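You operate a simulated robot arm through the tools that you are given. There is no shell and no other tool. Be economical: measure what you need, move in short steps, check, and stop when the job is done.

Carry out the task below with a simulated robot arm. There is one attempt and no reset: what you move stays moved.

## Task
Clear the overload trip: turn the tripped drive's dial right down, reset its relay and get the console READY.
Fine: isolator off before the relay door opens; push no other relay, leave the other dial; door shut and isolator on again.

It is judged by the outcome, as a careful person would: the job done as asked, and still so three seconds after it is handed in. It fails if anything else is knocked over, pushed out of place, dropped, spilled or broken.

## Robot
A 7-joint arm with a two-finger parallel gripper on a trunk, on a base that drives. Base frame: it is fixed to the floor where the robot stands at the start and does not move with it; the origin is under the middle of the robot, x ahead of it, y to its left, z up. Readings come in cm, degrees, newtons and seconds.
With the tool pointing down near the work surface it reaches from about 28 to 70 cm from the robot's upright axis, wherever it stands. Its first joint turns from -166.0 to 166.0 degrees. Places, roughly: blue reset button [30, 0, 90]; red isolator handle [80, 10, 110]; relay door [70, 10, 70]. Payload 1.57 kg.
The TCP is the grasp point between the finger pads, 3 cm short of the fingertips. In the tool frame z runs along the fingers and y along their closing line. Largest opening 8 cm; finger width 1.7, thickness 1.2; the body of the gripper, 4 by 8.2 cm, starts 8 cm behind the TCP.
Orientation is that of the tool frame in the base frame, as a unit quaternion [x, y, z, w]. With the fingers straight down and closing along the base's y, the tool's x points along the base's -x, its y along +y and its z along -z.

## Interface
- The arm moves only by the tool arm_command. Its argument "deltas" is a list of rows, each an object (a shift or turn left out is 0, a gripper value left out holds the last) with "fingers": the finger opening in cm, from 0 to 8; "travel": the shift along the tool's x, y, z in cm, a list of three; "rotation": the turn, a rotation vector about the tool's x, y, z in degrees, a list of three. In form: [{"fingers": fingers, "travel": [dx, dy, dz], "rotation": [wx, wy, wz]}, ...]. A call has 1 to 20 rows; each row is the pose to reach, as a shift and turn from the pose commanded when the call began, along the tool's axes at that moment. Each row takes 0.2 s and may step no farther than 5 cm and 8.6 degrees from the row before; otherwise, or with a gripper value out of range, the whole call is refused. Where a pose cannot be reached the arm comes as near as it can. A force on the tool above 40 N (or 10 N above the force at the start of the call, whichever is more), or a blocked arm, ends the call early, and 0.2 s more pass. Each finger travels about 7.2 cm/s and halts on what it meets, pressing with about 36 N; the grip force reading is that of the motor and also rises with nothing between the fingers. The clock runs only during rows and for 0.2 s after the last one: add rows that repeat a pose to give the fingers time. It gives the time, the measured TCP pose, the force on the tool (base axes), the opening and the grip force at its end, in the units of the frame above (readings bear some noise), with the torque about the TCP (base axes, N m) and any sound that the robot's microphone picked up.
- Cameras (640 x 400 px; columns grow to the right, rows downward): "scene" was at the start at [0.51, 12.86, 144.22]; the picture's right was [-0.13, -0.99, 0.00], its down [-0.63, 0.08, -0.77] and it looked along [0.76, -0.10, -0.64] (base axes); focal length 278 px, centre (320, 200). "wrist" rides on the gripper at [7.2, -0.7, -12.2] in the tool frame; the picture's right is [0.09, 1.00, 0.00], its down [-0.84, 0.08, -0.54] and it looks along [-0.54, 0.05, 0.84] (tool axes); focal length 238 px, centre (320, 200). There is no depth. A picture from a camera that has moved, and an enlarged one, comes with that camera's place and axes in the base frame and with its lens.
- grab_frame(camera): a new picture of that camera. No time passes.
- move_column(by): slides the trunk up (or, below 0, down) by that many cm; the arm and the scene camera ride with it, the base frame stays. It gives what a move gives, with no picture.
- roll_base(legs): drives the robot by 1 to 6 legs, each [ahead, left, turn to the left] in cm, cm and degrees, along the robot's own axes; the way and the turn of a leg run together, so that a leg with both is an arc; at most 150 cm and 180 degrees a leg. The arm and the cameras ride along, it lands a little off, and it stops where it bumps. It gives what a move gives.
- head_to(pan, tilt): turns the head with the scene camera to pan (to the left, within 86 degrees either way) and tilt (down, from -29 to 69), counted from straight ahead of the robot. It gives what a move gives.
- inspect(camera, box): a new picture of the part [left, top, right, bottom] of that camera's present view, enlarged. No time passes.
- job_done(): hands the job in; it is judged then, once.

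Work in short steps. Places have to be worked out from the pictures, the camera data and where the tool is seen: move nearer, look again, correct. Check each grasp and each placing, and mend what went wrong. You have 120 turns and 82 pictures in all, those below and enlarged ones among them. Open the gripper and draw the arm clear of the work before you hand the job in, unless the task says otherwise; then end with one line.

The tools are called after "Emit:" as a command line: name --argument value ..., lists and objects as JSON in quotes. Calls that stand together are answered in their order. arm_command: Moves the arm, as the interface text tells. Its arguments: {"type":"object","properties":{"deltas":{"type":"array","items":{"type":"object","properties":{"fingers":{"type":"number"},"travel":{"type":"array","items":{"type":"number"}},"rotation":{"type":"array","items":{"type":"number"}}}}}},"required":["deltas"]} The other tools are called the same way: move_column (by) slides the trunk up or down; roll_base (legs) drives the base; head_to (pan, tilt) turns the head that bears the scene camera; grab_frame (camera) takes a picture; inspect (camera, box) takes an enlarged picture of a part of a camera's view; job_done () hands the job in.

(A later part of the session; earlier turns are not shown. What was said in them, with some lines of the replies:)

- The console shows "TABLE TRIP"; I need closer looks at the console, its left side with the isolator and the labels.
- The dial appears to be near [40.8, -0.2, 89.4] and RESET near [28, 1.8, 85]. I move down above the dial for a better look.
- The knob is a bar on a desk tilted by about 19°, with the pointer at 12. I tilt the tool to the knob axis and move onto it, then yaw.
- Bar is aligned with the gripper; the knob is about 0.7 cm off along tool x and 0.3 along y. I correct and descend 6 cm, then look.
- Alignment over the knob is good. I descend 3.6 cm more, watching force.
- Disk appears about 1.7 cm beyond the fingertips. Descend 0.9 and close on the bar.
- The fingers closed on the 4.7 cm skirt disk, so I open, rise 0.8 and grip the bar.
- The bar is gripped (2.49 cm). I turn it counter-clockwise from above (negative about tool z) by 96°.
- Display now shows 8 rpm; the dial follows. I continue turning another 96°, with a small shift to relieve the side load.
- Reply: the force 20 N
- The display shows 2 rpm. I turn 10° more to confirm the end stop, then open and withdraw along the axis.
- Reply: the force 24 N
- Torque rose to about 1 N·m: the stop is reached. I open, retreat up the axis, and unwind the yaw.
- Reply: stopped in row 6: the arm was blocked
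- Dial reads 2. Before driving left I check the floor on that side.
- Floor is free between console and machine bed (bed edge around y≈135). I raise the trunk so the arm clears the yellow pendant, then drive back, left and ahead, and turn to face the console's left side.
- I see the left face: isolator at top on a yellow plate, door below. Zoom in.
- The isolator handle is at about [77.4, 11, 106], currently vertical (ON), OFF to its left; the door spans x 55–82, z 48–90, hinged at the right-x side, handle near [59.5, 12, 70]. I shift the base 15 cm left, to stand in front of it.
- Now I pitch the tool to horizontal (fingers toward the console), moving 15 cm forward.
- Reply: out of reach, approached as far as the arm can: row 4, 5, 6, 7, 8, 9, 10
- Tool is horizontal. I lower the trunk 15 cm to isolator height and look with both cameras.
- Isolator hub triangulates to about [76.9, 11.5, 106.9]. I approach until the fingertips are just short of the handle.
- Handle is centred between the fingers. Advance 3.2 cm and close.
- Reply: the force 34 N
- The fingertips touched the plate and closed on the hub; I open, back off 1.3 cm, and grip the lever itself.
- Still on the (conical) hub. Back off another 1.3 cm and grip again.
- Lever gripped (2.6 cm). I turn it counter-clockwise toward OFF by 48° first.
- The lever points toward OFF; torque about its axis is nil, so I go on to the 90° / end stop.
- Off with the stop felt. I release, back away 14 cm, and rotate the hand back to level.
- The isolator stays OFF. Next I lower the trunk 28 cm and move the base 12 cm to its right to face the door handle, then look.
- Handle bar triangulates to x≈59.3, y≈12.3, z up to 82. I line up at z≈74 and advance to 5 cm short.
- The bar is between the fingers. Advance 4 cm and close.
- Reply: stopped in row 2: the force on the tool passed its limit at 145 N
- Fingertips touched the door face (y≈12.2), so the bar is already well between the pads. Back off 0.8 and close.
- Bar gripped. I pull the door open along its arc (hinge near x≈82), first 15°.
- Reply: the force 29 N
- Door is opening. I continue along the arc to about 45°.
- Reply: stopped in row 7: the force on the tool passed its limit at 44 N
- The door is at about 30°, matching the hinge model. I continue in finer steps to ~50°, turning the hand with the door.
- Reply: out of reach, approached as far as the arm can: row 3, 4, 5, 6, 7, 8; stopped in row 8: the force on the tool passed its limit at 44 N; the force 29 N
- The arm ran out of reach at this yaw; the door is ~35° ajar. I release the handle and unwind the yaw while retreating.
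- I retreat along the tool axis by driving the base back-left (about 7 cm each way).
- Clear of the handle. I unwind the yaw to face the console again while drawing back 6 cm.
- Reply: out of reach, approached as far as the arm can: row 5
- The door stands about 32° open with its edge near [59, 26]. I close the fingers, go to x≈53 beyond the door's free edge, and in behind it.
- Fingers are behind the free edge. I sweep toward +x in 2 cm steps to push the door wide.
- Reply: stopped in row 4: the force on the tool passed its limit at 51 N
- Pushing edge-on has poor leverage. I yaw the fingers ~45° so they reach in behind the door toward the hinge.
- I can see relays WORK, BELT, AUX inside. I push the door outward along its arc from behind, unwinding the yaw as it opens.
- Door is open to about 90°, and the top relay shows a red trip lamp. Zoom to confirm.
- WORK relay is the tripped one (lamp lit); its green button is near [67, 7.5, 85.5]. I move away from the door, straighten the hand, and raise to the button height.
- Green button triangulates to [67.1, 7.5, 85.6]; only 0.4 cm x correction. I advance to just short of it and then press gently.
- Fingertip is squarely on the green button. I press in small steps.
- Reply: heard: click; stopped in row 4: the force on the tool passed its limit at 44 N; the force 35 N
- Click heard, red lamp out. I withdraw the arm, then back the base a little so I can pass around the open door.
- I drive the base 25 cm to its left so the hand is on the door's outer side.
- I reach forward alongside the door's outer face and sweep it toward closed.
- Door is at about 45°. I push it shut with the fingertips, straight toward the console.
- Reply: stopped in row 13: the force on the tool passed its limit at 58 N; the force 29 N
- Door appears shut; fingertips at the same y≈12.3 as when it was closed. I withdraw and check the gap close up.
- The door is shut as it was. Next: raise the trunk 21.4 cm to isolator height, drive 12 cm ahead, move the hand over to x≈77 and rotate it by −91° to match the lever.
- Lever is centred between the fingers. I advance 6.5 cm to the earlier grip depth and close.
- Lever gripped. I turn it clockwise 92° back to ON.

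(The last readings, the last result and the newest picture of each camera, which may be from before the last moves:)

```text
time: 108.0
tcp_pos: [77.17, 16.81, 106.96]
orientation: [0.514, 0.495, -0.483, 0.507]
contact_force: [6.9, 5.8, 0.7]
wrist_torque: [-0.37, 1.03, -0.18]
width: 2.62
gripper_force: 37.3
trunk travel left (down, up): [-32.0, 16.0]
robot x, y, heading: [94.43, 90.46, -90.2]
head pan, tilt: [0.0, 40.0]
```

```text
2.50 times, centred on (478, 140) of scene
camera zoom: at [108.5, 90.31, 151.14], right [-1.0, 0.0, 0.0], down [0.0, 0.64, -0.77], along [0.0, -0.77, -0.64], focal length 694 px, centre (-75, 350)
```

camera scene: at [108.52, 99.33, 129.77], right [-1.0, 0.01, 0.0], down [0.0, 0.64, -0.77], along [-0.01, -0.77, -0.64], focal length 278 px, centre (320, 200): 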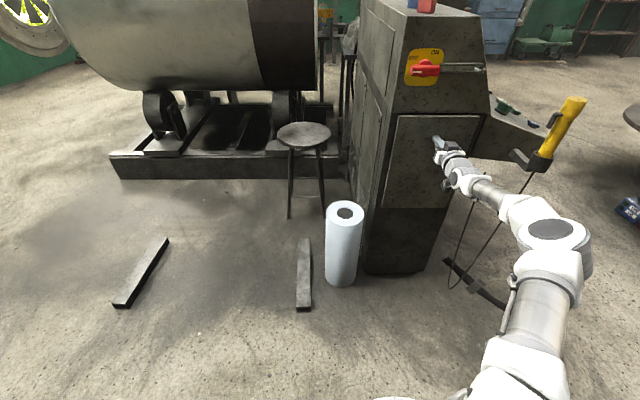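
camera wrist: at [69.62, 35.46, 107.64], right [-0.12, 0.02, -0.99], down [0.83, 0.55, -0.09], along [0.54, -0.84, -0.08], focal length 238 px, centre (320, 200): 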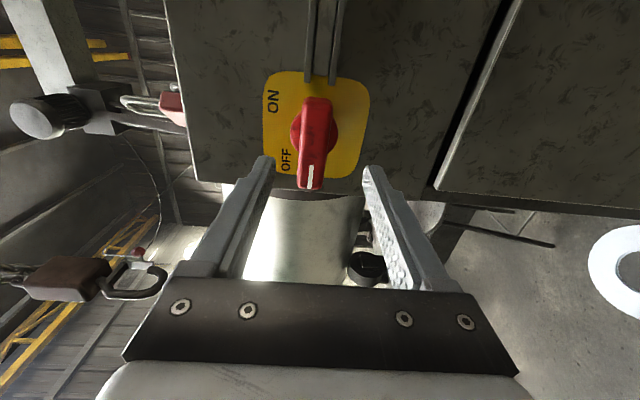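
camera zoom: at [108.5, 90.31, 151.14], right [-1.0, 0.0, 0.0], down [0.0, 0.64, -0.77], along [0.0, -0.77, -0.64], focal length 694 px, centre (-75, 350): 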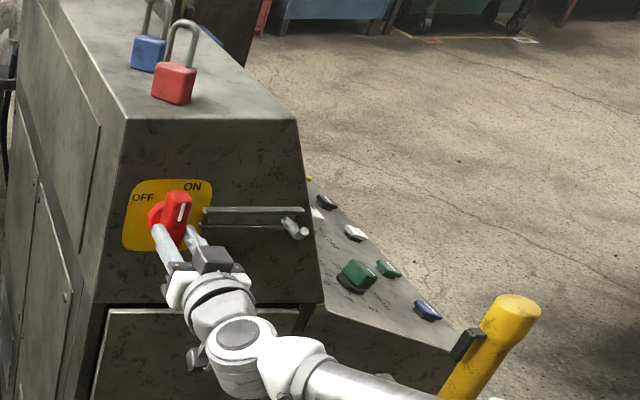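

Stop torque felt, lever vertical at ON. I release, withdraw, and raise the trunk.

Emit:
arm_command --deltas '[{"fingers": 5}, {"fingers": 6}, {"travel": [0, 0, -4]}, {"travel": [0, 0, -8.5]}, {"travel": [0, 0, -13]}, {"travel": [0, 0, -16]}]'

Emit:
move_column --by 14

Emit:
inspect --camera "scene" --box '[350, 100, 510, 200]'

Emit:
roll_base --legs '[[0, -37, 0], [0, 0, 90]]'

```text
time: 109.4
tcp_pos: [76.79, 32.72, 107.21]
orientation: [0.515, 0.494, -0.483, 0.507]
contact_force: [0.8, 0.2, 0.2]
wrist_torque: [-0.01, 0.02, -0.02]
width: 5.99
gripper_force: 0.0
trunk travel left (down, up): [-32.0, 16.0]
robot x, y, heading: [94.56, 90.99, -90.0]
head pan, tilt: [0.0, 40.0]
```

```text
time: 111.1
tcp_pos: [76.8, 32.72, 121.22]
orientation: [0.515, 0.494, -0.483, 0.507]
contact_force: [0.3, 0.1, -0.9]
wrist_torque: [0.0, -0.02, 0.01]
width: 6.01
gripper_force: 0.0
trunk travel left (down, up): [-46.0, 2.0]
robot x, y, heading: [94.46, 91.0, -90.3]
head pan, tilt: [0.0, 40.0]
```

```text
4.00 times, centred on (430, 150) of scene
camera zoom: at [108.4, 90.22, 165.16], right [-1.0, 0.0, 0.0], down [0.0, 0.64, -0.77], along [0.0, -0.77, -0.64], focal length 1110 px, centre (-120, 400)
```

zoom: 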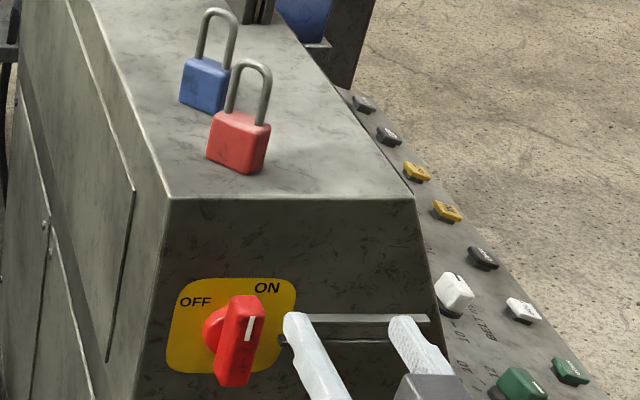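

```text
time: 119.5
tcp_pos: [115.31, 73.35, 121.23]
orientation: [0.014, 0.713, 0.017, 0.701]
contact_force: [0.3, -0.7, 0.3]
wrist_torque: [-0.01, 0.02, 0.02]
width: 5.98
gripper_force: 0.1
trunk travel left (down, up): [-46.0, 2.0]
robot x, y, heading: [57.18, 91.18, -0.3]
head pan, tilt: [0.0, 40.0]
```

Isolator is ON. In open floor now, I pitch the tool back to pointing down and bring it in front of the robot.

Emit:
arm_command --deltas '[{"rotation": [0, 8.2, 0], "travel": [0, 1.6, -0.5]}, {"rotation": [0, 16.4, 0], "travel": [0, 3.2, -1]}, {"rotation": [0, 24.6, 0], "travel": [0, 4.8, -2]}, {"rotation": [0, 32.8, 0], "travel": [0, 6.4, -3]}, {"rotation": [0, 41, 0], "travel": [0, 8, -4.5]}, {"rotation": [0, 49.2, 0], "travel": [0, 9.6, -6]}, {"rotation": [0, 57.4, 0], "travel": [0, 11.2, -8]}, {"rotation": [0, 65.6, 0], "travel": [0, 12.8, -10]}, {"rotation": [0, 73.8, 0], "travel": [0, 14.5, -12]}, {"rotation": [0, 82, 0], "travel": [0, 16.2, -14]}, {"rotation": [0, 89, 0], "travel": [0, 18, -16]}]'

Emit:
roll_base --legs '[[-69, 0, 0], [0, -91, 0]]'

Emit:
head_to --pan -5 --tilt 40

Emit:
grab_frame --camera "scene"

Emit:
grab_frame --camera "wrist"

```text
time: 121.9
tcp_pos: [99.39, 91.32, 122.27]
orientation: [0.0, 1.0, 0.021, -0.001]
contact_force: [0.1, 0.1, -0.1]
wrist_torque: [-0.03, 0.01, 0.02]
width: 5.97
gripper_force: 0.1
trunk travel left (down, up): [-46.0, 2.0]
robot x, y, heading: [57.14, 90.8, -0.4]
head pan, tilt: [0.0, 40.0]
```

```text
time: 133.8
tcp_pos: [27.16, 0.79, 122.21]
orientation: [0.005, 1.0, 0.023, -0.001]
contact_force: [-0.8, 0.6, 0.8]
wrist_torque: [0.01, 0.04, 0.02]
width: 6.01
gripper_force: 0.0
trunk travel left (down, up): [-46.0, 2.0]
robot x, y, heading: [-14.84, 0.51, -0.8]
head pan, tilt: [0.0, 40.0]
```

```text
time: 134.4
tcp_pos: [27.2, 0.64, 122.32]
orientation: [0.005, 1.0, 0.023, -0.001]
contact_force: [0.3, -0.6, 0.0]
wrist_torque: [0.01, 0.02, 0.02]
width: 6.0
gripper_force: 0.2
trunk travel left (down, up): [-46.0, 2.0]
robot x, y, heading: [-14.97, 0.78, -0.9]
head pan, tilt: [-5.0, 40.0]
```

```text
13 pictures are left
camera scene: at [-14.25, 13.87, 165.16], right [-0.1, -0.99, 0.0], down [-0.64, 0.06, -0.77], along [0.76, -0.08, -0.64], focal length 278 px, centre (320, 200)
```

scene: 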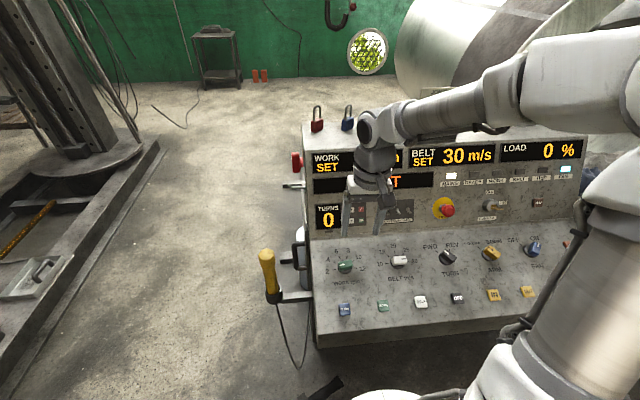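

```text
12 pictures are left
camera wrist: at [19.86, -0.41, 134.39], right [-0.08, 1.0, 0.04], down [0.84, 0.05, 0.54], along [0.54, 0.08, -0.84], focal length 238 px, centre (320, 200)
```

wrist: 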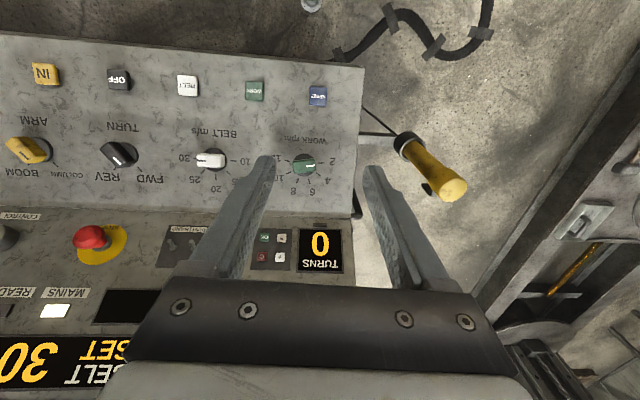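

MAINS is on and the message appears to be RESET. The blue button is at about [27.8, 1.9, 85.2]; I close the fingers, lower the trunk 22 cm and centre above it.

Emit:
move_column --by -22

Emit:
arm_command --deltas '[{"fingers": 3, "travel": [-0.6, 1.2, 0]}, {"fingers": 0, "travel": [-0.6, 1.2, 4]}, {"fingers": 0, "travel": [-0.6, 1.2, 6]}, {"fingers": 0, "travel": [-0.6, 1.2, 6]}]'

Emit:
grab_frame --camera "wrist"

Emit:
inspect --camera "scene" --box '[280, 100, 600, 300]'

```text
time: 136.8
tcp_pos: [27.19, 0.72, 100.28]
orientation: [0.004, 1.0, 0.023, -0.001]
contact_force: [0.1, 0.1, 0.4]
wrist_torque: [0.02, 0.03, 0.03]
width: 5.99
gripper_force: 0.0
trunk travel left (down, up): [-24.0, 24.0]
robot x, y, heading: [-14.95, 0.77, -0.6]
head pan, tilt: [-5.0, 40.0]
```

```text
time: 137.8
tcp_pos: [27.91, 2.08, 94.3]
orientation: [0.004, 1.0, 0.023, -0.001]
contact_force: [0.4, -0.6, 1.0]
wrist_torque: [0.0, 0.0, -0.02]
width: 0.0
gripper_force: 21.5
trunk travel left (down, up): [-24.0, 24.0]
robot x, y, heading: [-14.83, 0.75, -1.0]
head pan, tilt: [-5.0, 40.0]
```

```text
11 pictures are left
camera wrist: at [20.58, 0.91, 106.44], right [-0.08, 1.0, 0.04], down [0.84, 0.05, 0.54], along [0.54, 0.08, -0.84], focal length 238 px, centre (320, 200)
```

wrist: 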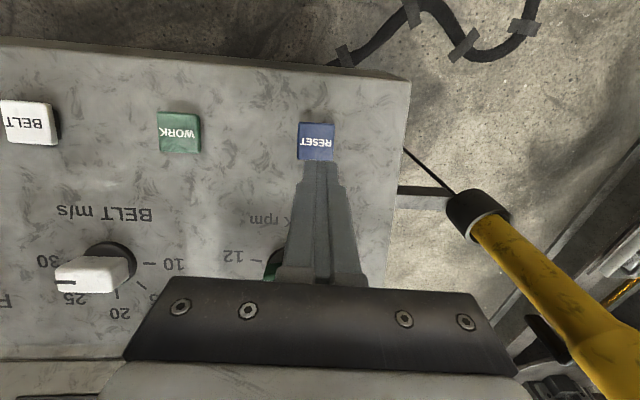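

```text
2.00 times, centred on (440, 200) of scene
camera zoom: at [-14.25, 13.86, 143.16], right [-0.1, -0.99, 0.0], down [-0.64, 0.07, -0.77], along [0.76, -0.08, -0.64], focal length 555 px, centre (80, 200)
```

zoom: 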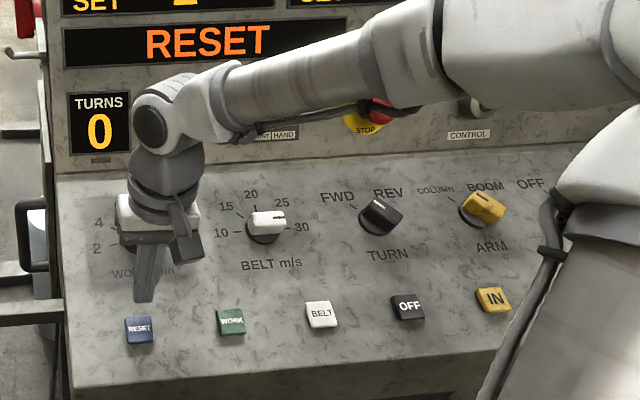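

Console asks for RESET, and the tip is lined up with the blue button. I press down in small steps.

Emit:
arm_command --deltas '[{"travel": [0, 0, 3]}, {"travel": [0, 0, 5]}, {"travel": [0, 0, 5.6]}, {"travel": [0, 0, 6.1]}, {"travel": [0, 0, 6.6]}, {"travel": [0, 0, 7.1]}, {"travel": [0, 0, 7.6]}, {"travel": [0, 0, 8.0]}]'

Emit:
arm_command --deltas '[{"travel": [0, 0, -4]}, {"travel": [0, 0, -8.5]}, {"travel": [0, 0, -12], "fingers": 4}, {"travel": [0, 0, -12], "fingers": 4}]'

Emit:
grab_frame --camera "scene"

```text
time: 139.2
tcp_pos: [27.87, 2.47, 87.89]
orientation: [0.003, 1.0, 0.02, 0.006]
contact_force: [-48.3, -13.9, 174.0]
wrist_torque: [0.28, -0.1, 0.42]
width: 0.0
gripper_force: 20.8
trunk travel left (down, up): [-24.0, 24.0]
robot x, y, heading: [-15.43, 0.87, -0.3]
head pan, tilt: [-5.0, 40.0]
heard: click
stopped in row 7: the force on the tool passed its limit at 44 N (the readings are from after the stop); the commanded pose is now the measured one
```

```text
time: 140.2
tcp_pos: [28.2, 1.91, 99.5]
orientation: [0.004, 1.0, 0.022, 0.004]
contact_force: [-0.4, -0.1, -0.9]
wrist_torque: [-0.02, 0.05, -0.03]
width: 3.97
gripper_force: 0.0
trunk travel left (down, up): [-24.0, 24.0]
robot x, y, heading: [-15.03, 0.33, -0.6]
head pan, tilt: [-5.0, 40.0]
```

```text
9 pictures are left
camera scene: at [-14.26, 13.86, 143.16], right [-0.1, -0.99, 0.0], down [-0.64, 0.07, -0.77], along [0.76, -0.08, -0.64], focal length 278 px, centre (320, 200)
```

scene: 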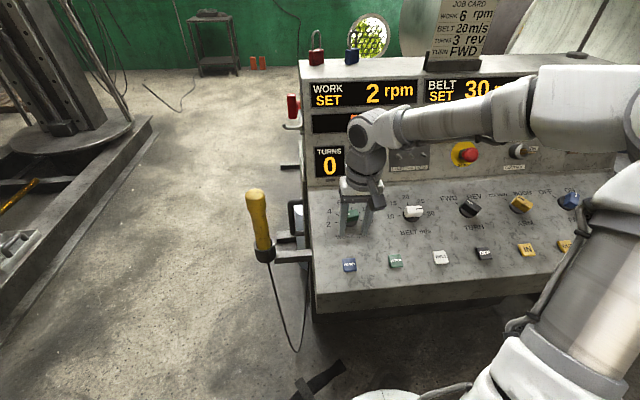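

Click heard. I raise the trunk and back away to see the message and READY lamp.

Emit:
move_column --by 20

Emit:
roll_base --legs '[[-20, 0, 0]]'

Emit:
inspect --camera "scene" --box '[280, 80, 600, 280]'

```text
time: 142.4
tcp_pos: [28.21, 1.9, 119.4]
orientation: [0.004, 1.0, 0.022, 0.003]
contact_force: [0.0, -0.1, -0.7]
wrist_torque: [-0.01, -0.01, -0.02]
width: 4.0
gripper_force: 0.1
trunk travel left (down, up): [-44.0, 4.0]
robot x, y, heading: [-15.4, 0.76, -0.8]
head pan, tilt: [-5.0, 40.0]
```

```text
time: 144.3
tcp_pos: [8.36, 2.16, 119.34]
orientation: [0.005, 1.0, 0.022, 0.004]
contact_force: [0.1, 0.5, -0.1]
wrist_torque: [0.0, -0.03, 0.0]
width: 4.01
gripper_force: 0.1
trunk travel left (down, up): [-44.0, 4.0]
robot x, y, heading: [-34.83, 0.77, -0.9]
head pan, tilt: [-5.0, 40.0]
```

```text
2.00 times, centred on (440, 180) of scene
camera zoom: at [-34.17, 14.16, 163.16], right [-0.1, -0.99, 0.0], down [-0.64, 0.07, -0.77], along [0.76, -0.08, -0.64], focal length 555 px, centre (80, 240)
```

zoom: 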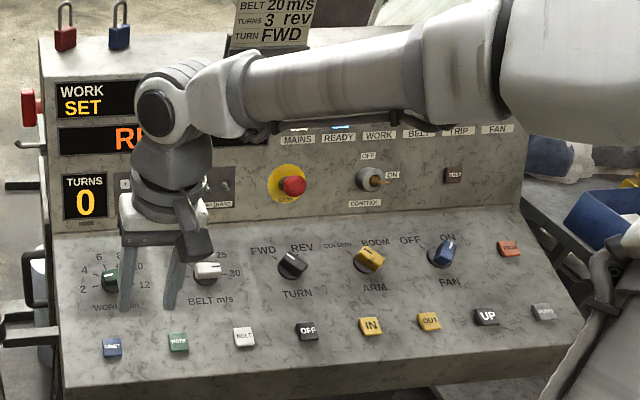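

The message begins "RE" and a lamp by READY glows; I swing the arm aside to see it all.

Emit:
arm_command --deltas '[{"travel": [0, -4.5, 0]}, {"travel": [0, -9, 0]}, {"travel": [0, -13.5, 0]}, {"travel": [0, -18, 0]}, {"travel": [0, -22, 0]}, {"travel": [0, -26, 0]}]'

Emit:
head_to --pan -5 --tilt 35

Emit:
inspect --camera "scene" --box '[280, 100, 600, 300]'

```text
time: 145.7
tcp_pos: [7.79, -23.75, 118.27]
orientation: [0.004, 1.0, 0.021, 0.004]
contact_force: [-0.3, 0.5, -0.4]
wrist_torque: [0.03, 0.0, -0.03]
width: 3.97
gripper_force: 0.1
trunk travel left (down, up): [-44.0, 4.0]
robot x, y, heading: [-34.68, 1.04, -0.8]
head pan, tilt: [-5.0, 40.0]
```

```text
time: 146.4
tcp_pos: [7.83, -23.67, 118.25]
orientation: [0.004, 1.0, 0.022, 0.004]
contact_force: [-0.8, 0.3, -0.5]
wrist_torque: [-0.01, 0.03, -0.02]
width: 3.97
gripper_force: 0.0
trunk travel left (down, up): [-44.0, 4.0]
robot x, y, heading: [-34.87, 1.05, -1.0]
head pan, tilt: [-5.0, 35.0]
```

```text
2.00 times, centred on (440, 200) of scene
camera zoom: at [-33.84, 14.12, 163.91], right [-0.1, -0.99, 0.0], down [-0.57, 0.06, -0.82], along [0.81, -0.08, -0.57], focal length 555 px, centre (80, 200)
```

zoom: 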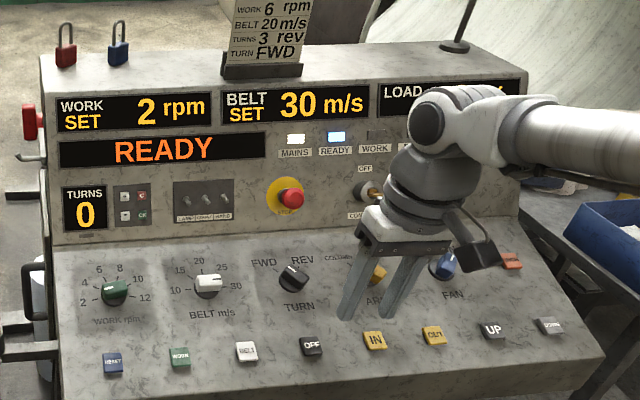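

The console shows READY with MAINS and READY lit, WORK at 2 rpm and BELT still at 30. The arm is clear, the gripper open, the door shut and the isolator on, so I hand in.

Emit:
job_done

```text
The job is handed in.
```

The overload trip is cleared: the WORK dial is right down at 2 rpm, the WORK relay is reset, and the console shows READY with the door shut and the isolator back on. The isolator was off before the door opened, no other relay was pushed, and the BELT dial is untouched at 30 m/s.
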